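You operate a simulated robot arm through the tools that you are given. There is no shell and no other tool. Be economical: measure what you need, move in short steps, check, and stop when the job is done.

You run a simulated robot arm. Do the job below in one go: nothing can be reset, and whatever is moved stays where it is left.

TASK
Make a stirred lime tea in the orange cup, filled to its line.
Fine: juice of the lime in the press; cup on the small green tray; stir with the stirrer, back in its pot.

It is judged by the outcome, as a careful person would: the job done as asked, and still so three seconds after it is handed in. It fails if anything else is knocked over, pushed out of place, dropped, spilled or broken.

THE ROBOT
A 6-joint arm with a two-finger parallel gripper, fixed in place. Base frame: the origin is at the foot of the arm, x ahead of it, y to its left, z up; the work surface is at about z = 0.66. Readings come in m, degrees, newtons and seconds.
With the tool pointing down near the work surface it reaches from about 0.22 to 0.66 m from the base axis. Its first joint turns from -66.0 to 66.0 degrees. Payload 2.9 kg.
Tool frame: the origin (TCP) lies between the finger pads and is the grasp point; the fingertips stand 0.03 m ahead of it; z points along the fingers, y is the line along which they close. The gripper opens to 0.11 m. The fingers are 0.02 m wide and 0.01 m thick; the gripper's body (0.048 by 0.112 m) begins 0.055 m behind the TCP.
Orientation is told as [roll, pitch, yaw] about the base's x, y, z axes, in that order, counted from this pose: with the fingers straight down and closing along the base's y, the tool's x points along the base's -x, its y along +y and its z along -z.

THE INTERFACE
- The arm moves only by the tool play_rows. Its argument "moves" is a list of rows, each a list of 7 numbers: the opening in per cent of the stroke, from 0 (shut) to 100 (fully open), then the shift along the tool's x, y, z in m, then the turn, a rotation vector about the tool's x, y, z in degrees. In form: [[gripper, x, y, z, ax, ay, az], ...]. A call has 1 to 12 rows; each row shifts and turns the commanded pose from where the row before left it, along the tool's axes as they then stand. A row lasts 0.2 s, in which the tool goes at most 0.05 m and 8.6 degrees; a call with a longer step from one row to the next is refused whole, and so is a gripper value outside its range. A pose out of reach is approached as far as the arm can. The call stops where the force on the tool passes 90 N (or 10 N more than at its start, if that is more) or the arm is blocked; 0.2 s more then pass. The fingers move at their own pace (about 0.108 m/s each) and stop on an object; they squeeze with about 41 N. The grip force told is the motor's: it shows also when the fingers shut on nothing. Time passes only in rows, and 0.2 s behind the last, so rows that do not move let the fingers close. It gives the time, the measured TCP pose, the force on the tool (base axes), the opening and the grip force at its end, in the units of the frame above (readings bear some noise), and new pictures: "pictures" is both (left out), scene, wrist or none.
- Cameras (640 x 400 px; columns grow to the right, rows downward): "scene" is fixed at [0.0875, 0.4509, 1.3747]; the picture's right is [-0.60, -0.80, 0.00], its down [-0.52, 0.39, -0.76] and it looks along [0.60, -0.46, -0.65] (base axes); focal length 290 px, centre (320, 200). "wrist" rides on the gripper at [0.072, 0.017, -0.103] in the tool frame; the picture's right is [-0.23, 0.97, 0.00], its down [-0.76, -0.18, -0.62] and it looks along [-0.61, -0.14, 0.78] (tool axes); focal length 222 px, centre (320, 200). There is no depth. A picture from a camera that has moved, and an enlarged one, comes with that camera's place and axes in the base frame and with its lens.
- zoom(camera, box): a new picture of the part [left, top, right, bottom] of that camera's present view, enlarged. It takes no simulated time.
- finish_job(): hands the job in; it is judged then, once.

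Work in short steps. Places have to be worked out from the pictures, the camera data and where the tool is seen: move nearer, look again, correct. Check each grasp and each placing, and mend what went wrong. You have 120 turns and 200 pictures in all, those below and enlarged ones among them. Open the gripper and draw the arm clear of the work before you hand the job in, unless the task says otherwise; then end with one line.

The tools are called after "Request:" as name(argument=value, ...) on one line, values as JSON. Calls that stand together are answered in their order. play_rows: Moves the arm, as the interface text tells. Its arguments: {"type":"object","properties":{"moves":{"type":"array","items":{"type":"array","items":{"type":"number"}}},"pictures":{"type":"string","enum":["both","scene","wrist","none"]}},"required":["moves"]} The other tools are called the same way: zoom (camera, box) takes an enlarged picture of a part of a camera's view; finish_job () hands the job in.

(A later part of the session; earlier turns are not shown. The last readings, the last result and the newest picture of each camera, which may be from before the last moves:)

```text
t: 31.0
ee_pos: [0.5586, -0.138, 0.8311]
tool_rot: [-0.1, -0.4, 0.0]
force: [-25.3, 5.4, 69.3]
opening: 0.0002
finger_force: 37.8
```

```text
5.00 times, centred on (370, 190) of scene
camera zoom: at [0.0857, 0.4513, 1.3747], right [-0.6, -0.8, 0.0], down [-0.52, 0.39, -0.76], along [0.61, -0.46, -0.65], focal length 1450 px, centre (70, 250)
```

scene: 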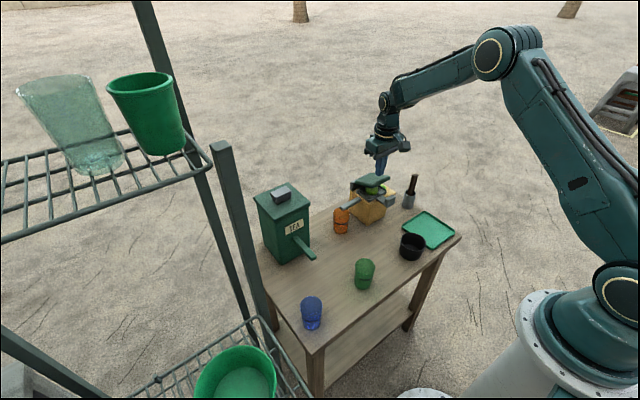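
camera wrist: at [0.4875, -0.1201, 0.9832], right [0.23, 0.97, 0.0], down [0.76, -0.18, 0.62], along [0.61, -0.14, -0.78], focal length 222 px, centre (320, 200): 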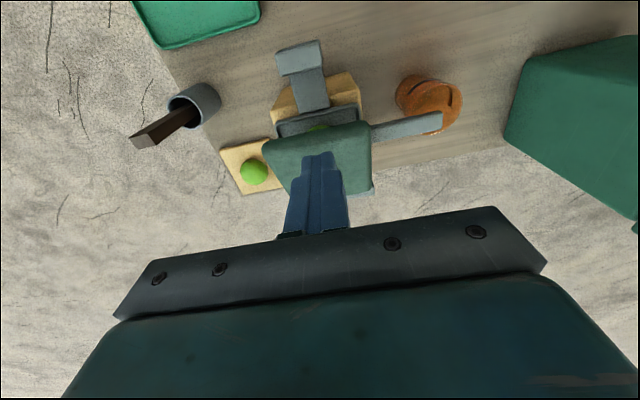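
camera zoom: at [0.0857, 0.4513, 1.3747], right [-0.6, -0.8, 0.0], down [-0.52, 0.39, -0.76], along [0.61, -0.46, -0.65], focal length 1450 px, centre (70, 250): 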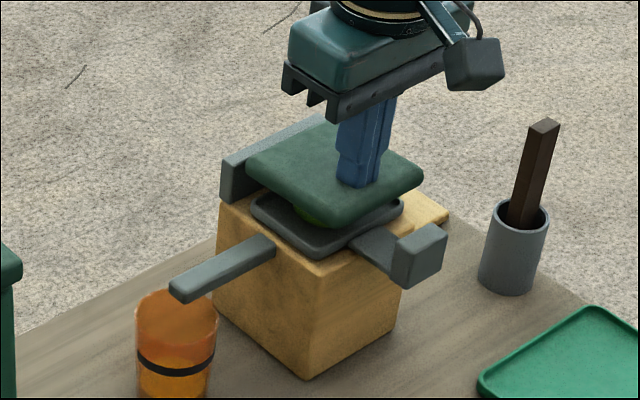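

Force is about 69 N: the lid is squeezing the lime. Check the cup under the spout.

Request:
play_rows(moves=[[0, 0, 0, 0.001, 0, 0, 0], [0, 0, 0, 0, 0, 0, 0], [0, 0, 0, 0, 0, 0, 0]], pictures="none")

Request:
zoom(camera="scene", box=[320, 180, 380, 240])

```text
t: 31.8
ee_pos: [0.5604, -0.1377, 0.8299]
tool_rot: [-0.1, -0.5, 0.0]
force: [-23.9, 3.7, 74.3]
opening: 0.0
finger_force: 37.8
```

```text
6.67 times, centred on (350, 210) of scene
camera zoom: at [0.0857, 0.4513, 1.3747], right [-0.6, -0.8, 0.0], down [-0.52, 0.39, -0.76], along [0.61, -0.46, -0.65], focal length 1933 px, centre (120, 133)
```

zoom: 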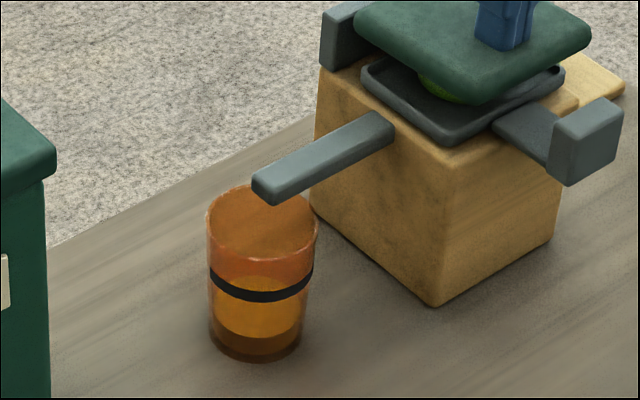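

Juice is in the cup. Hold the squeeze a little longer and see whether the level still rises.

Request:
play_rows(moves=[[0, 0, 0, 0.001, 0, 0, 0], [0, 0, 0, 0, 0, 0, 0], [0, 0, 0, 0, 0, 0, 0], [0, 0, 0, 0, 0, 0, 0], [0, 0, 0, 0, 0, 0, 0], [0, 0, 0, 0, 0, 0, 0], [0, 0, 0, 0, 0, 0, 0], [0, 0, 0, 0, 0, 0, 0]], pictures="none")

Request:
zoom(camera="scene", box=[320, 180, 380, 240])

```text
t: 33.6
ee_pos: [0.5603, -0.1374, 0.8307]
tool_rot: [-0.1, -0.6, -0.1]
force: [-24.3, 0.5, 78.5]
opening: 0.0002
finger_force: 37.6
```

```text
6.67 times, centred on (350, 210) of scene
camera zoom: at [0.0856, 0.4513, 1.3747], right [-0.6, -0.8, 0.0], down [-0.52, 0.39, -0.76], along [0.61, -0.46, -0.65], focal length 1933 px, centre (120, 133)
```

zoom: 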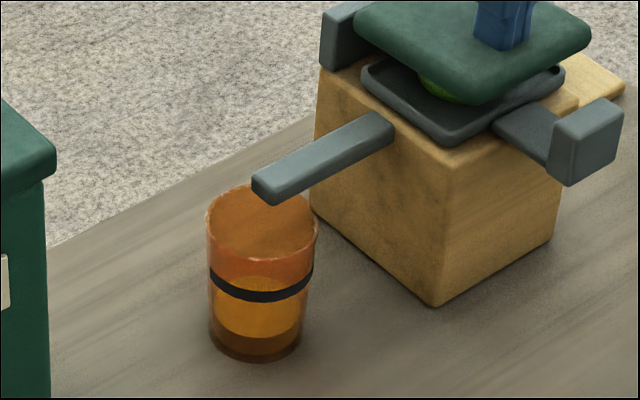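

The level is steady, so the lime is spent. Lift off the lid and check everything.

Request:
play_rows(moves=[[0, 0, 0, -0.02, 0, 0, 0], [0, 0, 0, -0.04, 0, 0, 0], [0, 0, 0, -0.04, 0, 0, 0]], pictures="both")

Request:
zoom(camera="scene", box=[320, 150, 420, 240])

```text
t: 34.4
ee_pos: [0.5581, -0.1378, 0.9199]
tool_rot: [0.0, 0.1, 0.1]
force: [0.1, 0.4, -0.5]
opening: 0.0001
finger_force: 37.8
camera wrist: at [0.4874, -0.1206, 1.0237], right [0.23, 0.97, 0.0], down [0.76, -0.18, 0.62], along [0.61, -0.14, -0.78], focal length 222 px, centre (320, 200)
```

scene: 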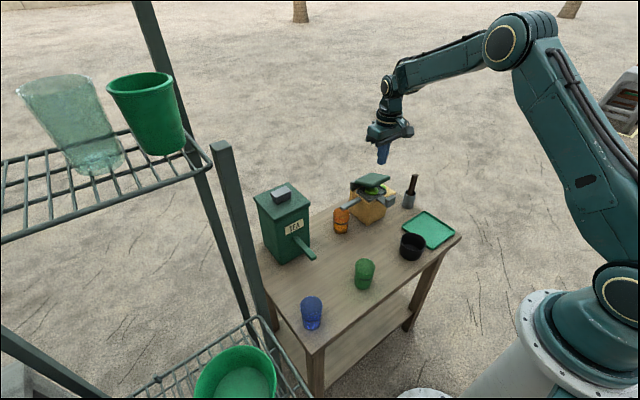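
wrist: 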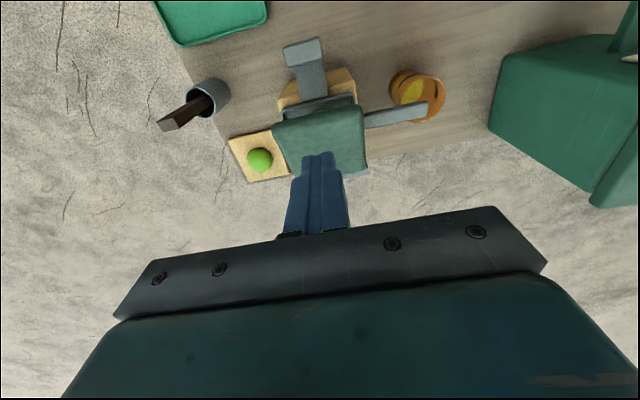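

```text
4.44 times, centred on (370, 195) of scene
camera zoom: at [0.0875, 0.4509, 1.3747], right [-0.6, -0.8, 0.0], down [-0.52, 0.39, -0.76], along [0.6, -0.46, -0.65], focal length 1289 px, centre (98, 222)
```

zoom: 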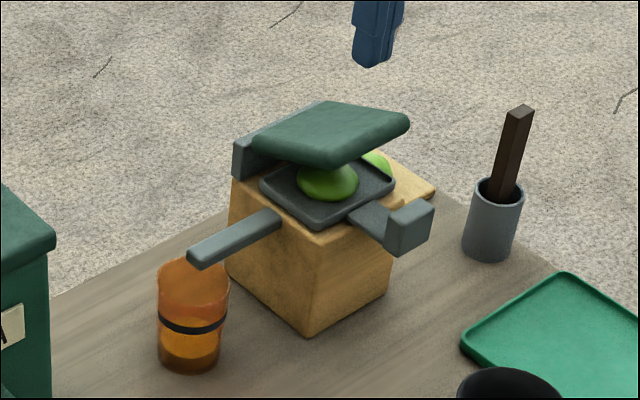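

Lid has sprung back, the lime is squashed and nothing else moved. Go back to the tilted pose in front of the cup.

Request:
play_rows(moves=[[0, 0.017, 0.0445, 0.0063, 0, 0, 0], [0, 0.017, 0.0445, 0.0063, 0, 0, 0], [75, 0.017, 0.0445, 0.0063, 0, 0, 0], [75, 0, 0, 0, 0, 0, 8], [75, 0, 0, 0, 0, -8, 0], [75, 0, 0, 0, 0, -8, 0], [75, 0, 0, 0, 0, -8, 0], [75, 0, 0, 0, 0, -8, 0], [75, 0, 0, 0, 0, -8, 0], [75, 0, 0, 0, 0, -8, 0]], pictures="none")

```text
t: 36.6
ee_pos: [0.5076, -0.0047, 0.9019]
tool_rot: [0.1, -48.1, -7.9]
force: [0.4, -0.1, 0.0]
opening: 0.0825
finger_force: 0.0
```

Descend to the start of the straight-in path.

Request:
play_rows(moves=[[75, 0.0302, 0, 0.0272, 0, 0, 0], [75, 0.0302, 0, 0.0272, 0, 0, 0], [75, 0.0302, 0, 0.0272, 0, 0, 0]], pictures="wrist")

Request:
zoom(camera="wrist", box=[220, 40, 420, 180])

```text
t: 37.4
ee_pos: [0.5075, -0.0039, 0.7778]
tool_rot: [-0.1, -48.0, -8.0]
force: [0.3, 0.0, 0.1]
opening: 0.0826
finger_force: 0.0
camera wrist: at [0.3878, 0.03, 0.7939], right [0.29, 0.94, 0.17], down [0.02, -0.18, 0.98], along [0.96, -0.28, -0.07], focal length 222 px, centre (320, 200)
```

wrist: 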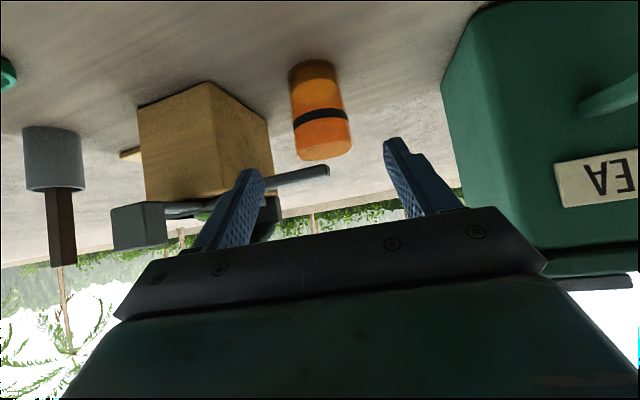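

```text
2.86 times, centred on (320, 110) of wrist
camera zoom: at [0.3878, 0.03, 0.7939], right [0.29, 0.94, 0.17], down [0.02, -0.18, 0.98], along [0.96, -0.28, -0.07], focal length 635 px, centre (320, 457)
```

zoom: 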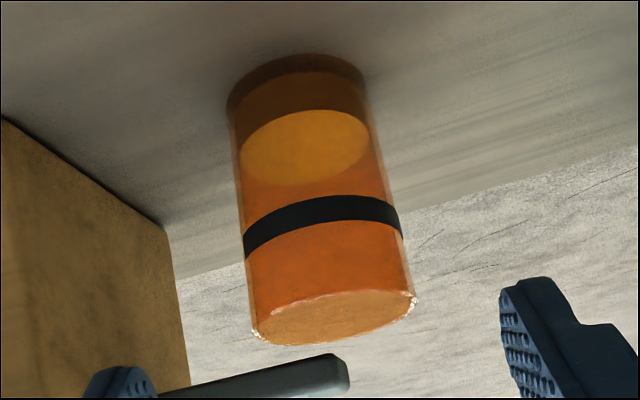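

The juice stands about a third of the way to the line. Advance around the cup and close.

Request:
play_rows(moves=[[75, 0, 0, 0.04, 0, 0, 0], [75, 0, 0, 0.04, 0, 0, 0], [75, 0, 0, 0.028, 0, 0, 0], [35, 0, 0, 0, 0, 0, 0], [35, 0, 0, 0, 0, 0, 0], [35, 0, 0, 0, 0, 0, 0]], pictures="none")

```text
t: 38.8
ee_pos: [0.5864, -0.015, 0.7067]
tool_rot: [-0.1, -48.1, -8.0]
force: [-0.1, -0.7, 0.3]
opening: 0.0514
finger_force: 40.8
```

Cup held. Lift slightly, back it out from under the spout, raise it, and yaw to +24° for the tea spout approach.

Request:
play_rows(moves=[[35, -0.0045, 0, -0.004, 0, 0, 0], [35, 0.0166, -0.0035, -0.0184, 0, 0, 0], [35, 0.0166, -0.0035, -0.0184, 0, 0, 0], [35, 0.0166, -0.0035, -0.0184, 0, 0, 0], [35, 0.0166, -0.0035, -0.0184, 0, 0, 0], [35, -0.0223, 0, -0.02, 0, 0, 0], [35, -0.0223, 0, -0.02, 0, 0, 0], [35, 0, 0, 0, -5.94, 0, -5.35], [35, 0, 0, 0, -5.94, 0, -5.35], [35, 0, 0, 0, -5.94, 0, -5.35], [35, 0, 0, 0, -5.94, 0, -5.35]], pictures="both")

```text
t: 41.2
ee_pos: [0.4868, -0.0163, 0.774]
tool_rot: [0.1, -48.1, 24.0]
force: [-1.0, -1.1, 0.1]
opening: 0.0509
finger_force: 41.1
camera wrist: at [0.367, -0.0507, 0.7885], right [-0.26, 0.95, 0.17], down [0.11, -0.14, 0.98], along [0.96, 0.27, -0.07], focal length 222 px, centre (320, 200)
```

scene: 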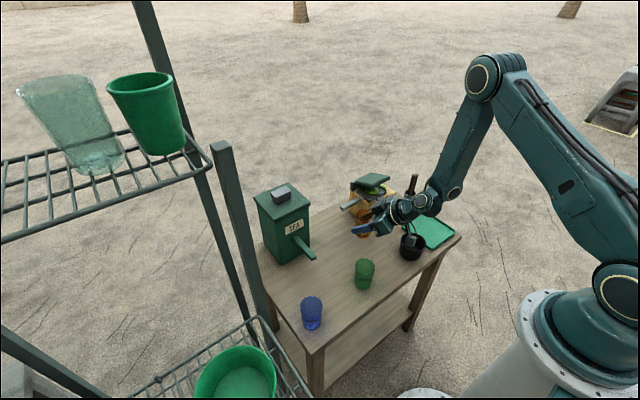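
wrist: 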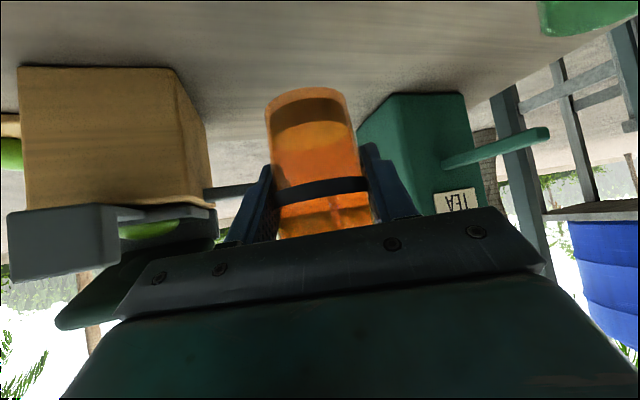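

The tea spout tip measures about (0.480, 0.169), underside ≈0.75. I'll carry the cup to just short of it, still lifted.

Request:
play_rows(moves=[[35, -0.0051, 0.0369, 0.0057, 0, 0, 0], [35, -0.0051, 0.0369, 0.0057, 0, 0, 0], [35, -0.0051, 0.0369, 0.0057, 0, 0, 0], [35, -0.0051, 0.0369, 0.0057, 0, 0, 0], [35, -0.0051, 0.0369, 0.0057, 0, 0, 0], [35, 0, 0, 0, 0, 0, 0]], pictures="both")

Request:
zoom(camera="scene", box=[270, 210, 400, 330])

```text
t: 42.6
ee_pos: [0.4469, 0.1694, 0.7722]
tool_rot: [0.0, -47.9, 24.0]
force: [-0.4, 0.2, -0.2]
opening: 0.051
finger_force: 40.5
camera wrist: at [0.327, 0.1332, 0.7875], right [-0.26, 0.95, 0.17], down [0.11, -0.14, 0.98], along [0.96, 0.27, -0.07], focal length 222 px, centre (320, 200)
```

scene: 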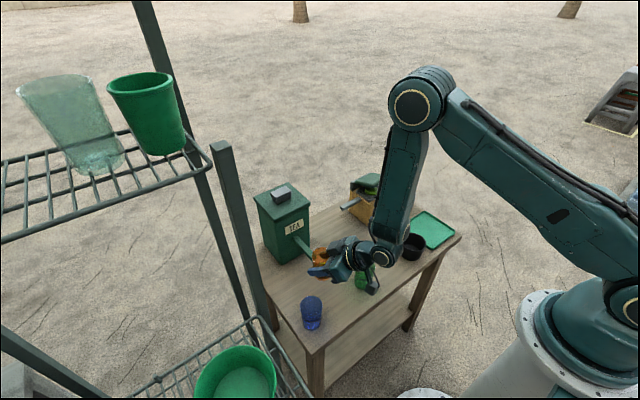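
wrist: 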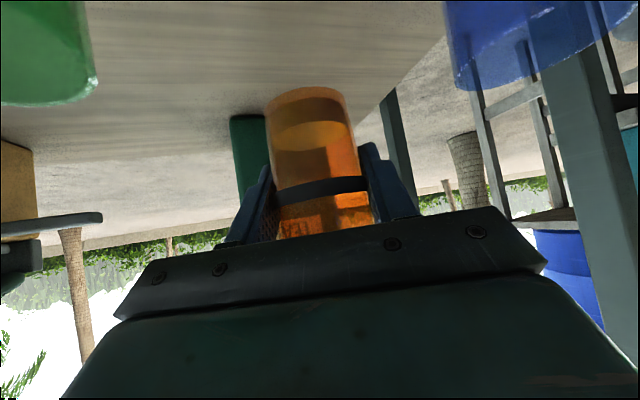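

```text
3.33 times, centred on (335, 270) of scene
camera zoom: at [0.0875, 0.4509, 1.3747], right [-0.6, -0.8, 0.0], down [-0.52, 0.39, -0.76], along [0.6, -0.46, -0.65], focal length 967 px, centre (270, -33)
```

zoom: 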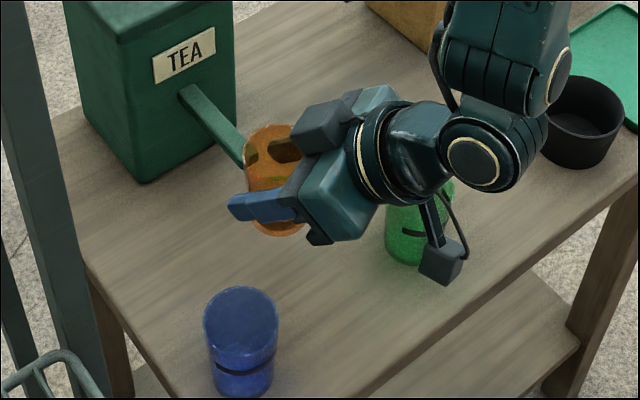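

Clearances look fine; lower the cup just in front of the spout tip.

Request:
play_rows(moves=[[35, 0.0123, 0.0004, 0.00985, 0, 0, 0], [35, 0.0123, 0.0004, 0.00985, 0, 0, 0], [35, 0.0123, 0.0004, 0.00985, 0, 0, 0], [35, 0.0123, 0.0004, 0.00985, 0, 0, 0]], pictures="wrist")

Request:
zoom(camera="scene", box=[280, 220, 380, 300])

```text
t: 43.6
ee_pos: [0.4432, 0.1679, 0.7087]
tool_rot: [0.0, -48.0, 24.0]
force: [-0.4, 0.0, -0.2]
opening: 0.0508
finger_force: 41.2
camera wrist: at [0.3231, 0.1334, 0.725], right [-0.26, 0.95, 0.17], down [0.11, -0.14, 0.98], along [0.96, 0.27, -0.07], focal length 222 px, centre (320, 200)
```

wrist: 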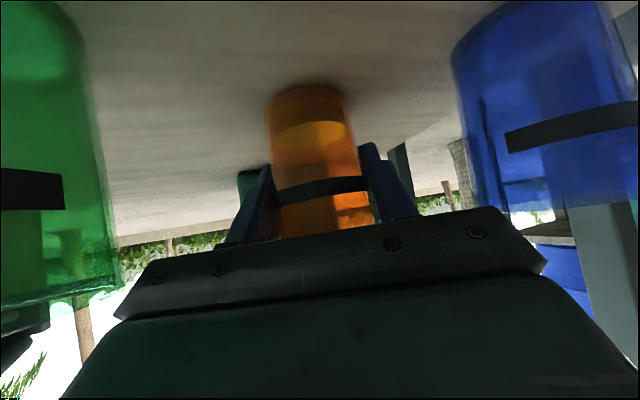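

```text
5.00 times, centred on (330, 260) of scene
camera zoom: at [0.0875, 0.4509, 1.3747], right [-0.6, -0.8, 0.0], down [-0.52, 0.39, -0.76], along [0.6, -0.46, -0.65], focal length 1450 px, centre (270, -100)
```

zoom: 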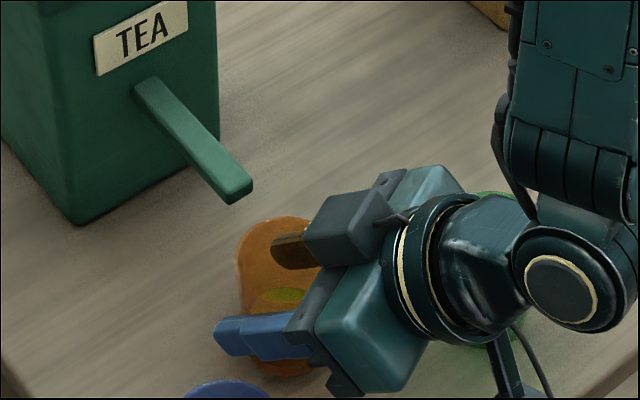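

Slide 3.7 cm forward to put the cup centre under the spout tip, then set down.

Request:
play_rows(moves=[[35, -0.0113, -0.0075, 0.01255, 0, 0, 0], [35, -0.0113, -0.0075, 0.01255, 0, 0, 0], [35, 0.0017, 0, 0.0015, 0, 0, 0], [35, 0, 0, 0, 0, 0, 0]], pictures="none")

Request:
zoom(camera="scene", box=[280, 220, 380, 300])

```text
t: 44.6
ee_pos: [0.4813, 0.1675, 0.7075]
tool_rot: [0.0, -48.1, 24.0]
force: [0.0, 0.1, 1.2]
opening: 0.0507
finger_force: 41.0
```

```text
5.00 times, centred on (330, 260) of scene
camera zoom: at [0.0875, 0.4509, 1.3747], right [-0.6, -0.8, 0.0], down [-0.52, 0.39, -0.76], along [0.6, -0.46, -0.65], focal length 1450 px, centre (270, -100)
```

zoom: 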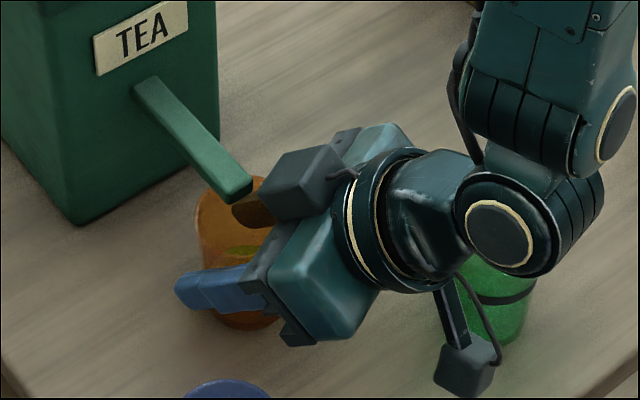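

Cup is under the tip. Release and back out.

Request:
play_rows(moves=[[75, 0, 0, 0, 0, 0, 0], [75, 0, 0, 0, 0, 0, 0], [75, 0, 0, -0.03, 0, 0, 0], [75, 0, 0, -0.04, 0, 0, 0], [75, -0.02, 0, -0.04, 0, 0, 0], [75, -0.03, 0, -0.027, 0, 0, 0]], pictures="wrist")

Request:
zoom(camera="scene", box=[280, 220, 380, 300])

Request:
zoom(camera="wrist", box=[200, 0, 440, 160])

```text
t: 46.0
ee_pos: [0.4171, 0.1416, 0.8376]
tool_rot: [-0.1, -48.0, 24.1]
force: [0.0, -0.1, -0.7]
opening: 0.0828
finger_force: 0.0
camera wrist: at [0.2971, 0.1059, 0.8526], right [-0.26, 0.95, 0.17], down [0.12, -0.14, 0.98], along [0.96, 0.27, -0.07], focal length 222 px, centre (320, 200)
```

wrist: 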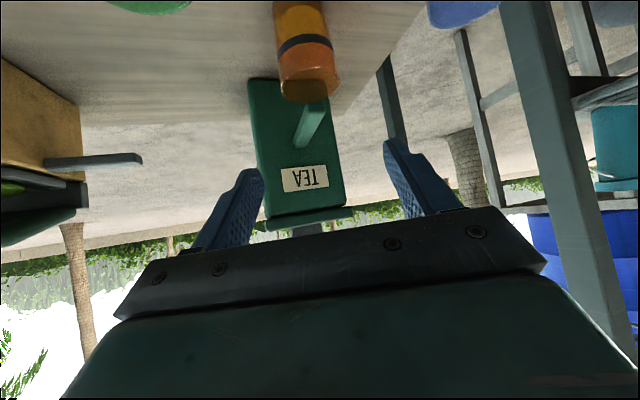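

```text
5.00 times, centred on (330, 260) of scene
camera zoom: at [0.0875, 0.4509, 1.3747], right [-0.6, -0.8, 0.0], down [-0.52, 0.39, -0.76], along [0.6, -0.46, -0.65], focal length 1450 px, centre (270, -100)
```

zoom: 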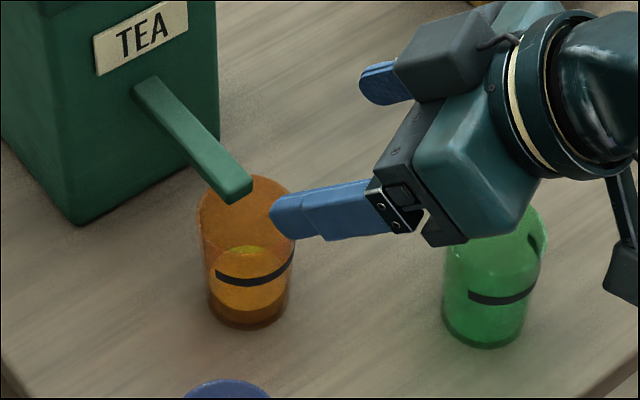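

```text
2.50 times, centred on (320, 80) of wrist
camera zoom: at [0.2971, 0.1059, 0.8526], right [-0.26, 0.95, 0.17], down [0.12, -0.14, 0.98], along [0.96, 0.27, -0.07], focal length 555 px, centre (320, 500)
```

zoom: 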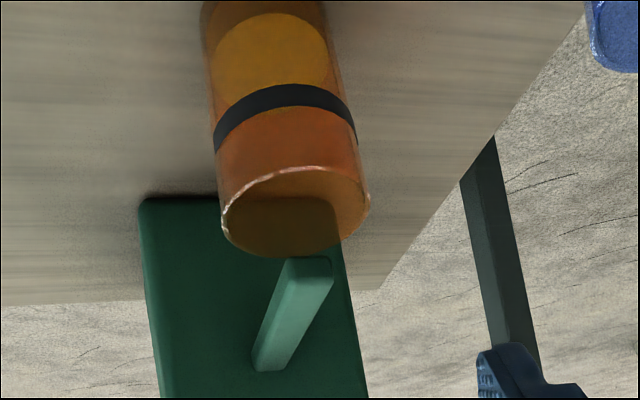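

Cup is centred within a few mm under the tea spout. The grey button's top is near (0.632, 0.168, 0.882). Raise and straighten the hand.

Request:
play_rows(moves=[[75, -0.0279, 0, -0.0251, 0, 0, 0], [75, -0.0279, 0, -0.0251, 0, 0, 0], [75, -0.0279, 0, -0.0251, 0, 0, 0], [0, -0.0279, 0, -0.0251, 0, 0, 0], [0, 0, 0, 0, 0, 8, 0], [0, 0, 0, 0, 0, 8, 0], [0, 0, 0, 0, 0, 8, 0], [0, 0, 0, 0, 0, 8, 0], [0, 0, 0, 0, 0, 8, 0], [0, 0, 0, 0, 0, 8, 0]], pictures="none")

Request:
play_rows(moves=[[0, 0, 0, 0, 0, 0, 8], [0, 0, 0, 0, 0, 0, 8], [0, 0, 0, 0, 0, 0, 8], [0, -0.035, 0.0065, 0, 0, 0, 0], [0, -0.035, 0.0065, 0, 0, 0, 0], [0, -0.035, 0.0065, 0, 0, 0, 0], [0, -0.035, 0.0065, 0, 0, 0, 0], [0, -0.035, 0, 0, 0, 0, 0]], pictures="both")

```text
t: 48.2
ee_pos: [0.4174, 0.1406, 0.9869]
tool_rot: [-0.1, 0.1, 24.0]
force: [0.6, -1.0, -0.1]
opening: 0.0
finger_force: 37.2
```

```text
t: 50.0
ee_pos: [0.5935, 0.1668, 0.9862]
tool_rot: [0.0, 0.0, 0.0]
force: [0.3, 1.0, 0.3]
opening: 0.0
finger_force: 38.0
camera wrist: at [0.5222, 0.184, 1.0903], right [0.23, 0.97, 0.0], down [0.76, -0.18, 0.62], along [0.61, -0.14, -0.78], focal length 222 px, centre (320, 200)
```

scene: 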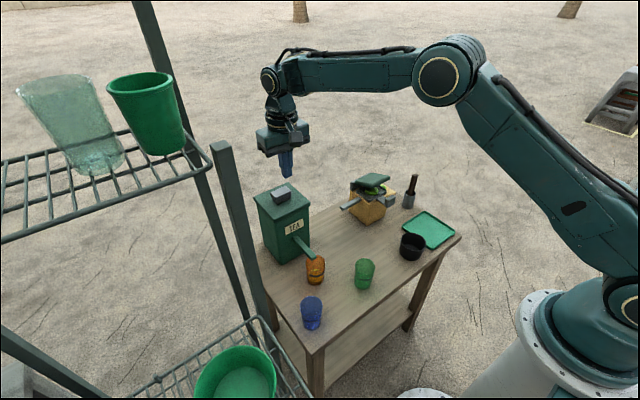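
wrist: 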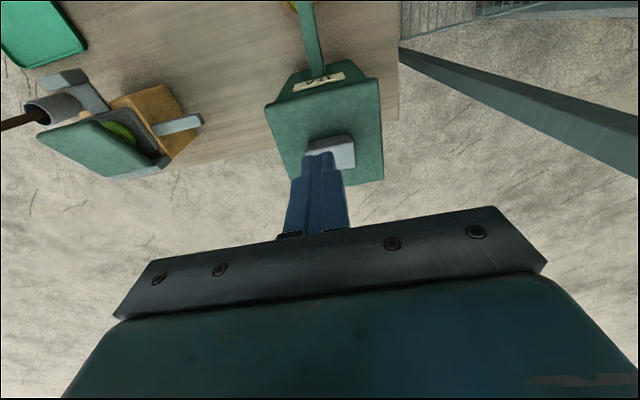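

Button confirmed near (0.63, 0.17). Move above it.

Request:
play_rows(moves=[[0, -0.0175, 0.0015, 0.02, 0, 0, 0], [0, -0.0175, 0.0015, 0.025, 0, 0, 0]], pictures="wrist")

Request:
zoom(camera="scene", box=[240, 150, 340, 230])

Request:
zoom(camera="scene", box=[290, 240, 350, 300])

```text
t: 50.6
ee_pos: [0.628, 0.1718, 0.9423]
tool_rot: [0.1, 0.2, 0.0]
force: [0.0, -0.3, -0.2]
opening: 0.0
finger_force: 37.2
camera wrist: at [0.5572, 0.1883, 1.0459], right [0.23, 0.97, 0.0], down [0.76, -0.18, 0.62], along [0.61, -0.14, -0.78], focal length 222 px, centre (320, 200)
```

wrist: 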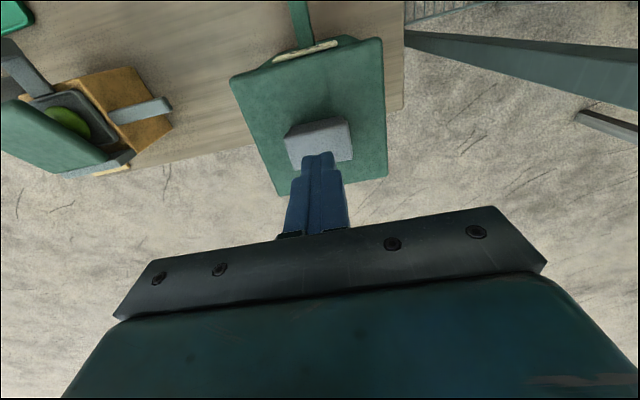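

```text
5.00 times, centred on (290, 190) of scene
camera zoom: at [0.0875, 0.4509, 1.3747], right [-0.6, -0.8, 0.0], down [-0.52, 0.39, -0.76], along [0.6, -0.46, -0.65], focal length 1450 px, centre (470, 250)
```

zoom: 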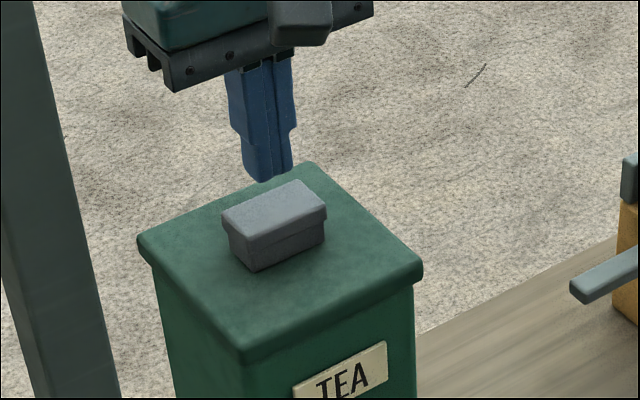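

```text
6.67 times, centred on (320, 270) of scene
camera zoom: at [0.0875, 0.4509, 1.3747], right [-0.6, -0.8, 0.0], down [-0.52, 0.39, -0.76], along [0.6, -0.46, -0.65], focal length 1933 px, centre (320, -267)
```

zoom: 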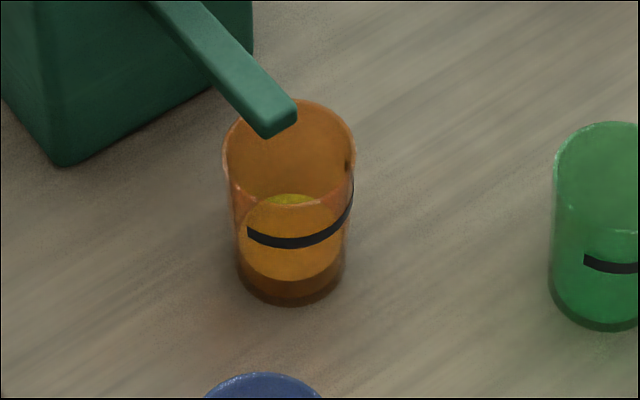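

The view of the cup level is clear: liquid front edge at zoom row 282, line centre at row 243. Lower to just above the button.

Request:
play_rows(moves=[[0, 0, 0, 0.015, 0, 0, 0], [0, 0, 0, 0.011, 0, 0, 0]], pictures="none")

Request:
zoom(camera="scene", box=[240, 150, 340, 230])

```text
t: 51.2
ee_pos: [0.6286, 0.171, 0.9162]
tool_rot: [0.0, 0.0, 0.0]
force: [-0.6, 0.7, 1.3]
opening: 0.0
finger_force: 37.9
```

```text
5.00 times, centred on (290, 190) of scene
camera zoom: at [0.0875, 0.4509, 1.3747], right [-0.6, -0.8, 0.0], down [-0.52, 0.39, -0.76], along [0.6, -0.46, -0.65], focal length 1450 px, centre (470, 250)
```

zoom: 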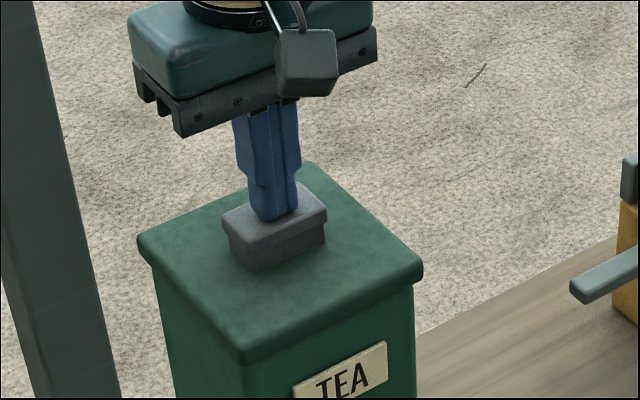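

Just above the button's centre. A short press-and-release to learn the dose.

Request:
play_rows(moves=[[0, 0, 0, 0.006, 0, 0, 0], [0, 0, 0, -0.006, 0, 0, 0]], pictures="none")

Request:
zoom(camera="scene", box=[290, 240, 350, 300])

```text
t: 51.8
ee_pos: [0.626, 0.1714, 0.9156]
tool_rot: [0.0, 0.0, -0.1]
force: [0.2, 1.3, 2.0]
opening: 0.0
finger_force: 38.0
```

```text
6.67 times, centred on (320, 270) of scene
camera zoom: at [0.0875, 0.4509, 1.3747], right [-0.6, -0.8, 0.0], down [-0.52, 0.39, -0.76], along [0.6, -0.46, -0.65], focal length 1933 px, centre (320, -267)
```

zoom: 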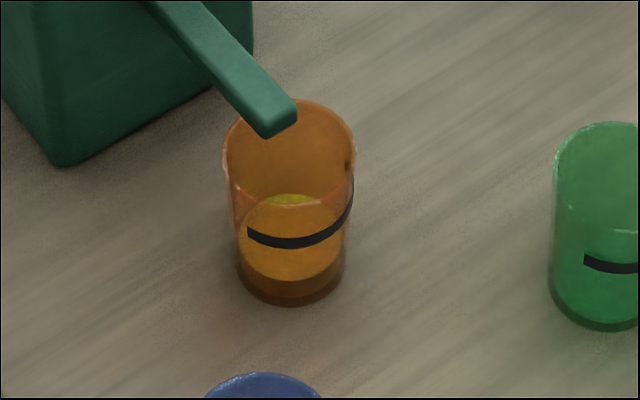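

No tea yet. Press a bit further, watching force.

Request:
play_rows(moves=[[0, 0, 0, 0.008, 0, 0, 0]], pictures="none")

Request:
zoom(camera="scene", box=[290, 240, 350, 300])

```text
t: 52.2
ee_pos: [0.6266, 0.1701, 0.9077]
tool_rot: [0.0, -0.2, -0.1]
force: [0.4, 1.7, 4.0]
opening: 0.0
finger_force: 37.6
```

```text
6.67 times, centred on (320, 270) of scene
camera zoom: at [0.0874, 0.4509, 1.3747], right [-0.6, -0.8, 0.0], down [-0.52, 0.39, -0.76], along [0.6, -0.46, -0.65], focal length 1933 px, centre (320, -267)
```

zoom: 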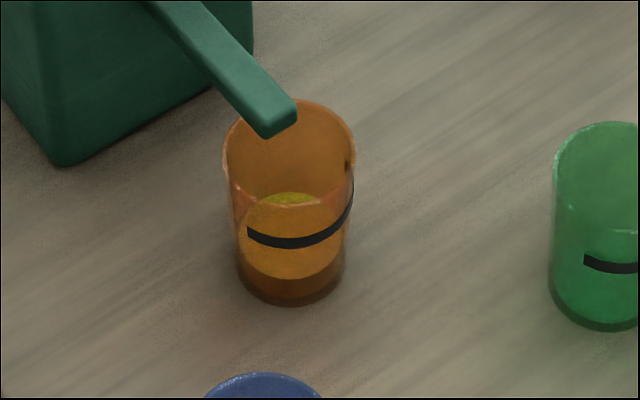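

The level has just begun to rise. Hold for a moment and look again.

Request:
play_rows(moves=[[0, 0, 0, 0, 0, 0, 0]], pictures="none")

Request:
zoom(camera="scene", box=[290, 240, 350, 300])

```text
t: 52.6
ee_pos: [0.6284, 0.1693, 0.9079]
tool_rot: [0.0, 0.0, 0.0]
force: [-0.3, 1.6, 2.9]
opening: 0.0002
finger_force: 37.7
```

```text
6.67 times, centred on (320, 270) of scene
camera zoom: at [0.0874, 0.4509, 1.3747], right [-0.6, -0.8, 0.0], down [-0.52, 0.39, -0.76], along [0.6, -0.46, -0.65], focal length 1933 px, centre (320, -267)
```

zoom: 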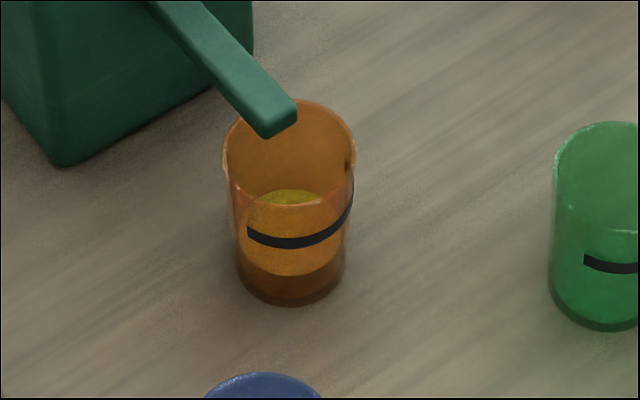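

Tea is pouring at about 10 px/s, and about 32 px remain. Hold 1.2 s and check again.

Request:
play_rows(moves=[[0, 0, 0, 0, 0, 0, 0], [0, 0, 0, 0, 0, 0, 0], [0, 0, 0, 0, 0, 0, 0], [0, 0, 0, 0, 0, 0, 0], [0, 0, 0, 0, 0, 0, 0]], pictures="none")

Request:
zoom(camera="scene", box=[300, 250, 340, 290])

```text
t: 53.8
ee_pos: [0.6275, 0.1698, 0.9084]
tool_rot: [0.0, 0.0, 0.0]
force: [0.6, 0.7, 3.1]
opening: 0.0002
finger_force: 37.3
```

```text
10.00 times, centred on (320, 270) of scene
camera zoom: at [0.0875, 0.4509, 1.3747], right [-0.6, -0.8, 0.0], down [-0.52, 0.39, -0.76], along [0.6, -0.46, -0.65], focal length 2900 px, centre (320, -500)
```

zoom: 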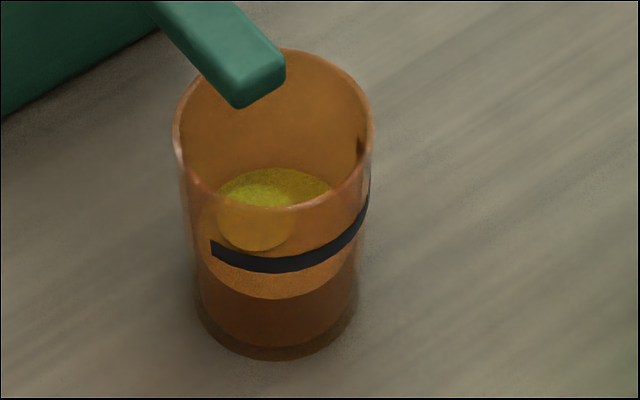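

Rising at about 10 px/s in this zoom, with about 35–40 px to go. Hold about 2.2 s more.

Request:
play_rows(moves=[[0, 0, 0, 0, 0, 0, 0], [0, 0, 0, 0, 0, 0, 0], [0, 0, 0, 0, 0, 0, 0], [0, 0, 0, 0, 0, 0, 0], [0, 0, 0, 0, 0, 0, 0], [0, 0, 0, 0, 0, 0, 0], [0, 0, 0, 0, 0, 0, 0], [0, 0, 0, 0, 0, 0, 0], [0, 0, 0, 0, 0, 0, 0], [0, 0, 0, 0, 0, 0, 0]], pictures="none")

Request:
zoom(camera="scene", box=[300, 250, 340, 290])

```text
t: 56.0
ee_pos: [0.627, 0.1691, 0.9075]
tool_rot: [0.0, 0.0, -0.1]
force: [-0.2, -1.2, 3.7]
opening: 0.0
finger_force: 37.3
```

```text
10.00 times, centred on (320, 270) of scene
camera zoom: at [0.0875, 0.4509, 1.3747], right [-0.6, -0.8, 0.0], down [-0.52, 0.39, -0.76], along [0.6, -0.46, -0.65], focal length 2900 px, centre (320, -500)
```

zoom: 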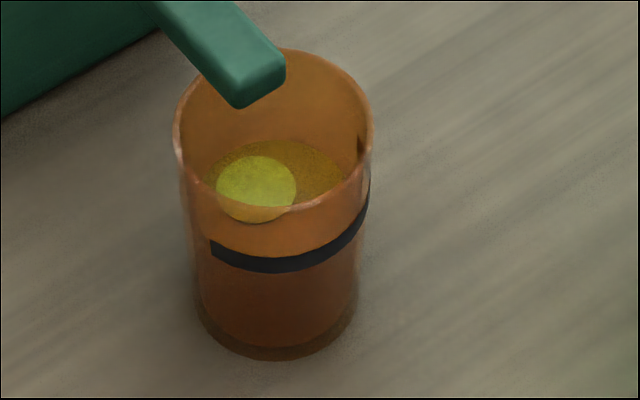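

By my calibration from the side view (line ≈0.05 m up, wall about 4 mm thick), the target is the surface's back edge at row ~123. It's now 141, so hold 0.8 s more.

Request:
play_rows(moves=[[0, 0, 0, 0, 0, 0, 0], [0, 0, 0, 0, 0, 0, 0], [0, 0, 0, -0.008, 0, 0, 0], [0, 0, 0, -0.006, 0, 0, 0]], pictures="none")

Request:
zoom(camera="scene", box=[300, 250, 340, 290])

```text
t: 57.0
ee_pos: [0.627, 0.1705, 0.9214]
tool_rot: [0.0, 0.0, 0.1]
force: [-0.5, 0.4, 0.5]
opening: 0.0001
finger_force: 37.6
```

```text
10.00 times, centred on (320, 270) of scene
camera zoom: at [0.0875, 0.4509, 1.3747], right [-0.6, -0.8, 0.0], down [-0.52, 0.39, -0.76], along [0.6, -0.46, -0.65], focal length 2900 px, centre (320, -500)
```

zoom: 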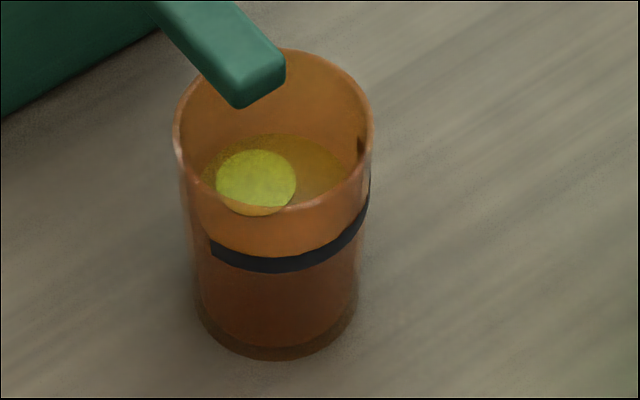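

Pouring stopped a little short of my target. Before topping up I'll check the level from the side with the wrist camera.

Request:
play_rows(moves=[[0, 0, 0, -0.045, 0, 0, 0], [0, 0.03, 0, -0.02, 0, 0, 0], [0, 0.045, -0.0075, 0, 0, 0, 0], [0, 0.045, -0.0075, 0, 0, 0, 0], [0, 0.045, -0.0075, 0, 0, 0, 0], [75, 0.045, -0.0075, 0, 0, 0, 0], [75, 0, 0, 0, 0, 0, -8], [75, 0, 0, 0, 0, 0, -8], [75, 0, 0, 0, 0, 0, -8]], pictures="none")

Request:
play_rows(moves=[[75, 0, 0, 0, 0, -8, 0], [75, 0, 0, 0, 0, -8, 0], [75, 0, 0, 0, 0, -8, 0], [75, 0, 0, 0, 0, -8, 0], [75, 0, 0, 0, 0, -8, 0], [75, 0, 0, 0, 0, -8, 0], [75, 0.0324, -0.0004, 0.0356, 0, 0, 0], [75, 0.0324, -0.0004, 0.0356, 0, 0, 0], [75, 0.0324, -0.0004, 0.0356, 0, 0, 0], [75, 0.0324, -0.0004, 0.0356, 0, 0, 0], [75, 0.0324, -0.0004, 0.0356, 0, 0, 0]], pictures="wrist")

Request:
zoom(camera="wrist", box=[230, 30, 390, 190])

```text
t: 59.0
ee_pos: [0.4174, 0.1401, 0.9863]
tool_rot: [0.0, 0.0, 24.1]
force: [0.1, -1.0, -0.1]
opening: 0.0826
finger_force: 0.1
```

```text
t: 61.4
ee_pos: [0.4411, 0.1476, 0.7467]
tool_rot: [-0.1, -48.0, 24.1]
force: [0.8, 0.6, -0.3]
opening: 0.0824
finger_force: 0.2
camera wrist: at [0.3208, 0.1121, 0.7625], right [-0.26, 0.95, 0.17], down [0.11, -0.14, 0.98], along [0.96, 0.27, -0.07], focal length 222 px, centre (320, 200)
```

wrist: 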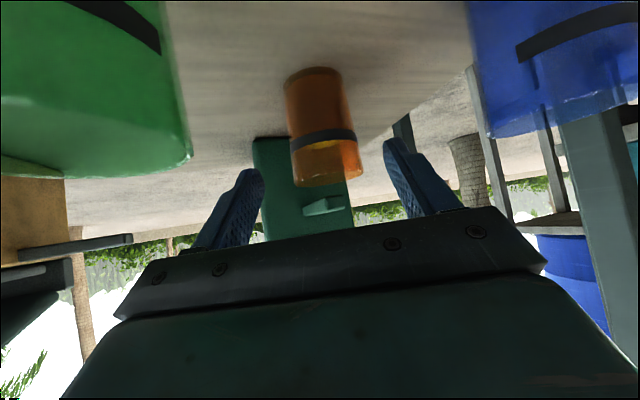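

```text
2.50 times, centred on (310, 110) of wrist
camera zoom: at [0.3208, 0.1121, 0.7625], right [-0.26, 0.95, 0.17], down [0.11, -0.14, 0.98], along [0.96, 0.27, -0.07], focal length 555 px, centre (345, 425)
```

zoom: 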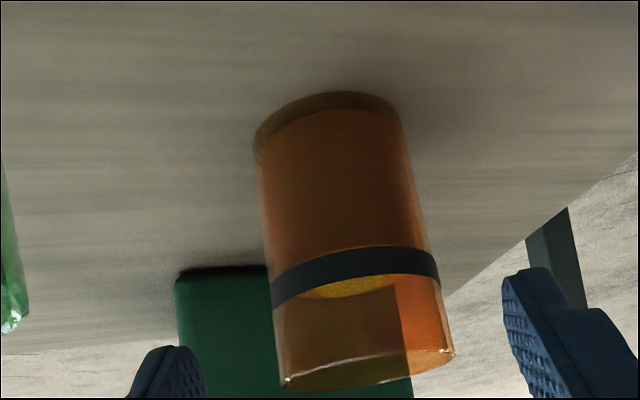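

Request:
zoom(camera="wrist", box=[284, 116, 364, 166])

```text
8.00 times, centred on (324, 141) of wrist
camera zoom: at [0.3208, 0.1121, 0.7625], right [-0.26, 0.95, 0.17], down [0.11, -0.14, 0.98], along [0.96, 0.27, -0.07], focal length 1777 px, centre (288, 672)
```

zoom: 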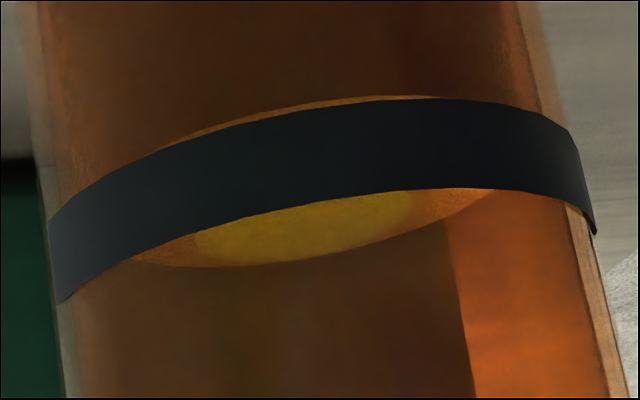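

From the side, the surface's near edge sits just under the band's lower edge, so about 5 mm (≈0.9 s of pouring) is still needed, which matches the scene estimate. Return to the button.

Request:
play_rows(moves=[[75, -0.0324, 0.0004, -0.0356, 0, 0, 0], [75, -0.0324, 0.0004, -0.0356, 0, 0, 0], [75, -0.0324, 0.0004, -0.0356, 0, 0, 0], [75, -0.0324, 0.0004, -0.0356, 0, 0, 0], [75, -0.0324, 0.0004, -0.0356, 0, 0, 0], [0, 0, 0, 0, 0, 8, 0], [0, 0, 0, 0, 0, 8, 0], [0, 0, 0, 0, 0, 8, 0], [0, 0, 0, 0, 0, 8, 0], [0, 0, 0, 0, 0, 8, 0], [0, 0, 0, 0, 0, 8, 0]], pictures="none")

Request:
play_rows(moves=[[0, 0, 0, 0, 0, 0, 8], [0, 0, 0, 0, 0, 0, 8], [0, 0, 0, 0, 0, 0, 8], [0, -0.045, 0.0075, 0, 0, 0, 0], [0, -0.045, 0.0075, 0, 0, 0, 0], [0, -0.045, 0.0075, 0, 0, 0, 0], [0, -0.045, 0.0075, 0, 0, 0, 0], [0, -0.03, 0, 0.02, 0, 0, 0], [0, 0, 0, 0.025, 0, 0, 0], [0, 0, 0, 0.02, 0, 0, 0]], pictures="none")

Request:
zoom(camera="scene", box=[240, 150, 340, 230])

```text
t: 63.8
ee_pos: [0.4177, 0.1398, 0.9866]
tool_rot: [0.0, 0.1, 24.0]
force: [-0.3, -0.6, 0.0]
opening: 0.0001
finger_force: 37.7
```

```text
t: 66.0
ee_pos: [0.6276, 0.1688, 0.9217]
tool_rot: [0.0, 0.0, 0.0]
force: [0.1, 0.4, 0.3]
opening: 0.0001
finger_force: 37.8
```

```text
5.00 times, centred on (290, 190) of scene
camera zoom: at [0.0875, 0.4509, 1.3747], right [-0.6, -0.8, 0.0], down [-0.52, 0.39, -0.76], along [0.6, -0.46, -0.65], focal length 1450 px, centre (470, 250)
```

zoom: 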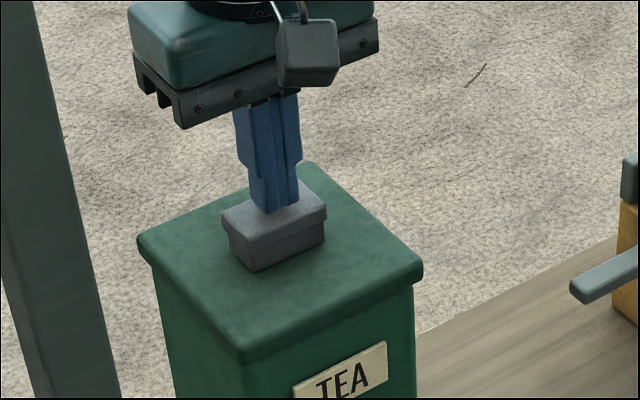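

Press to the same depth, hold 0.4 s, and release.

Request:
play_rows(moves=[[0, 0, 0, 0.006, 0, 0, 0], [0, 0, 0, 0.008, 0, 0, 0], [0, 0, 0, 0, 0, 0, 0], [0, 0, 0, 0, 0, 0, 0], [0, 0, 0, -0.008, 0, 0, 0], [0, 0, 0, -0.006, 0, 0, 0]], pictures="none")

Request:
zoom(camera="scene", box=[300, 250, 340, 290])

```text
t: 67.4
ee_pos: [0.6284, 0.1698, 0.9217]
tool_rot: [-0.1, -0.2, 0.0]
force: [0.2, 0.2, 0.4]
opening: 0.0
finger_force: 38.0
```

```text
10.00 times, centred on (320, 270) of scene
camera zoom: at [0.0875, 0.4509, 1.3747], right [-0.6, -0.8, 0.0], down [-0.52, 0.39, -0.76], along [0.6, -0.46, -0.65], focal length 2900 px, centre (320, -500)
```

zoom: 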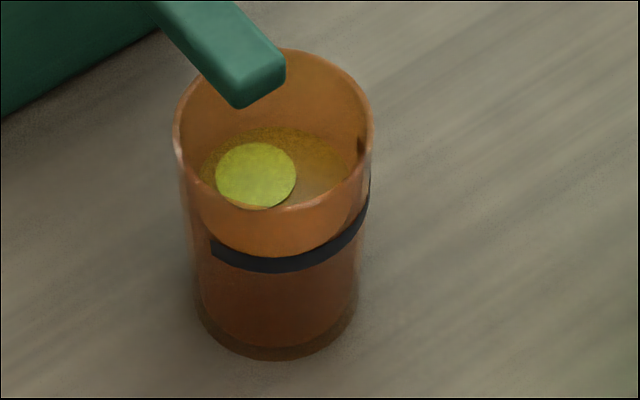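

About 2 mm remain; one shorter press.

Request:
play_rows(moves=[[0, 0, 0, 0.006, 0, 0, 0], [0, 0, 0, 0.008, 0, 0, 0], [0, 0, 0, 0, 0, 0, 0], [0, 0, 0, -0.008, 0, 0, 0], [0, 0, 0, -0.006, 0, 0, 0]], pictures="none")

Request:
zoom(camera="scene", box=[300, 250, 340, 290])

```text
t: 68.6
ee_pos: [0.6277, 0.1698, 0.9204]
tool_rot: [0.1, 0.1, 0.0]
force: [0.1, -0.9, 0.1]
opening: 0.0
finger_force: 37.9
```

```text
10.00 times, centred on (320, 270) of scene
camera zoom: at [0.0875, 0.4509, 1.3747], right [-0.6, -0.8, 0.0], down [-0.52, 0.39, -0.76], along [0.6, -0.46, -0.65], focal length 2900 px, centre (320, -500)
```

zoom: 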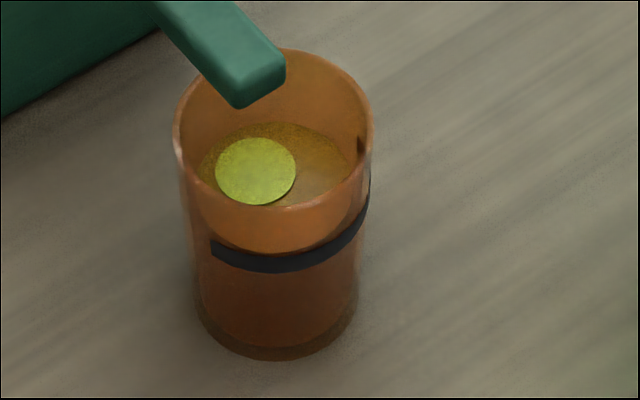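

Level now reads on target (back edge 123, front just at the band). Go back to the cup in the tilted pose and check from the side.

Request:
play_rows(moves=[[0, 0, 0, -0.045, 0, 0, 0], [0, 0.03, 0, -0.02, 0, 0, 0], [0, 0.045, -0.0075, 0, 0, 0, 0], [0, 0.045, -0.0075, 0, 0, 0, 0], [0, 0.045, -0.0075, 0, 0, 0, 0], [75, 0.045, -0.0075, 0, 0, 0, 0], [75, 0, 0, 0, 0, 0, -8], [75, 0, 0, 0, 0, 0, -8], [75, 0, 0, 0, 0, 0, -8]], pictures="none")

Request:
play_rows(moves=[[75, 0, 0, 0, 0, -8, 0], [75, 0, 0, 0, 0, -8, 0], [75, 0, 0, 0, 0, -8, 0], [75, 0, 0, 0, 0, -8, 0], [75, 0, 0, 0, 0, -8, 0], [75, 0, 0, 0, 0, -8, 0], [75, 0.0324, -0.0004, 0.0356, 0, 0, 0], [75, 0.0324, -0.0004, 0.0356, 0, 0, 0], [75, 0.0324, -0.0004, 0.0356, 0, 0, 0], [75, 0.0324, -0.0004, 0.0356, 0, 0, 0], [75, 0.0324, -0.0004, 0.0356, 0, 0, 0]], pictures="wrist")

Request:
zoom(camera="wrist", box=[284, 116, 364, 166])

```text
t: 70.6
ee_pos: [0.4174, 0.1396, 0.9866]
tool_rot: [0.0, 0.0, 24.1]
force: [0.8, -0.2, -0.4]
opening: 0.0826
finger_force: 0.0
```

```text
t: 73.0
ee_pos: [0.4397, 0.147, 0.7442]
tool_rot: [-0.1, -48.0, 23.9]
force: [-0.2, 0.4, -1.1]
opening: 0.0826
finger_force: 0.1
camera wrist: at [0.3198, 0.1122, 0.7616], right [-0.26, 0.95, 0.17], down [0.11, -0.14, 0.98], along [0.96, 0.27, -0.07], focal length 222 px, centre (320, 200)
```

wrist: 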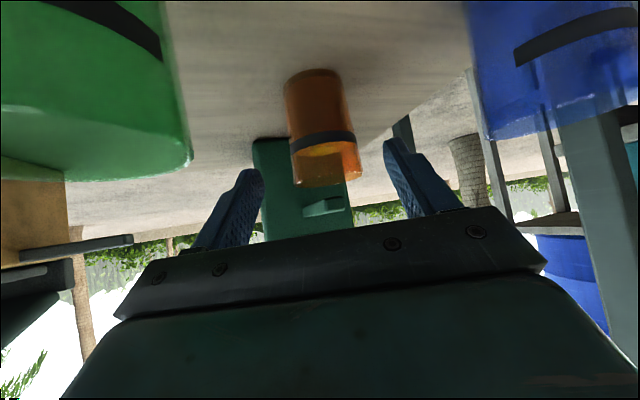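

```text
8.00 times, centred on (324, 141) of wrist
camera zoom: at [0.3198, 0.1122, 0.7616], right [-0.26, 0.95, 0.17], down [0.11, -0.14, 0.98], along [0.96, 0.27, -0.07], focal length 1777 px, centre (288, 672)
```

zoom: 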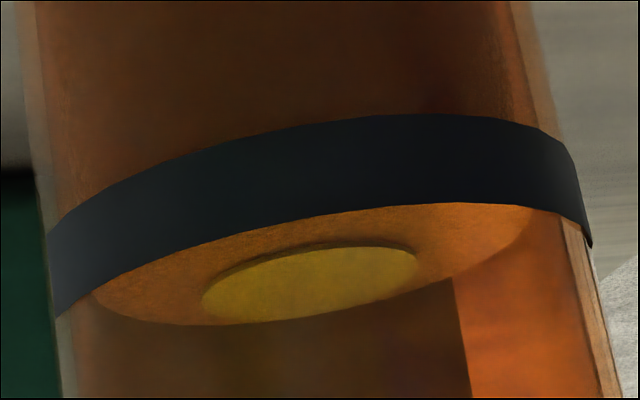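

The surface now lies behind the band, inside the line. Advance, grip the cup, and lift it a few mm.

Request:
play_rows(moves=[[75, 0, 0.001, 0.03, 0, 0, 0], [75, 0, 0.001, 0.028, 0, 0, 0], [35, 0, 0, 0, 0, 0, 0], [35, 0, 0, 0, 0, 0, 0], [35, 0, 0, 0, 0, 0, 0], [35, -0.003, 0, -0.0027, 0, 0, 0]], pictures="none")

Request:
zoom(camera="scene", box=[270, 220, 390, 310])

```text
t: 74.4
ee_pos: [0.4785, 0.1677, 0.7125]
tool_rot: [0.0, -48.0, 24.0]
force: [0.6, -0.4, -0.7]
opening: 0.0507
finger_force: 40.7
```

```text
4.44 times, centred on (330, 265) of scene
camera zoom: at [0.0875, 0.4509, 1.3747], right [-0.6, -0.8, 0.0], down [-0.52, 0.39, -0.76], along [0.6, -0.46, -0.65], focal length 1289 px, centre (276, -89)
```

zoom: 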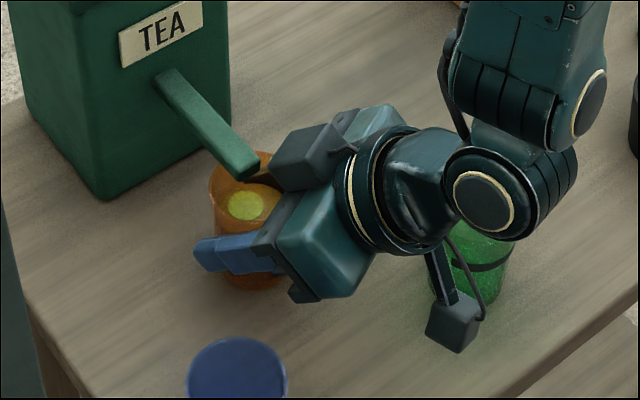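

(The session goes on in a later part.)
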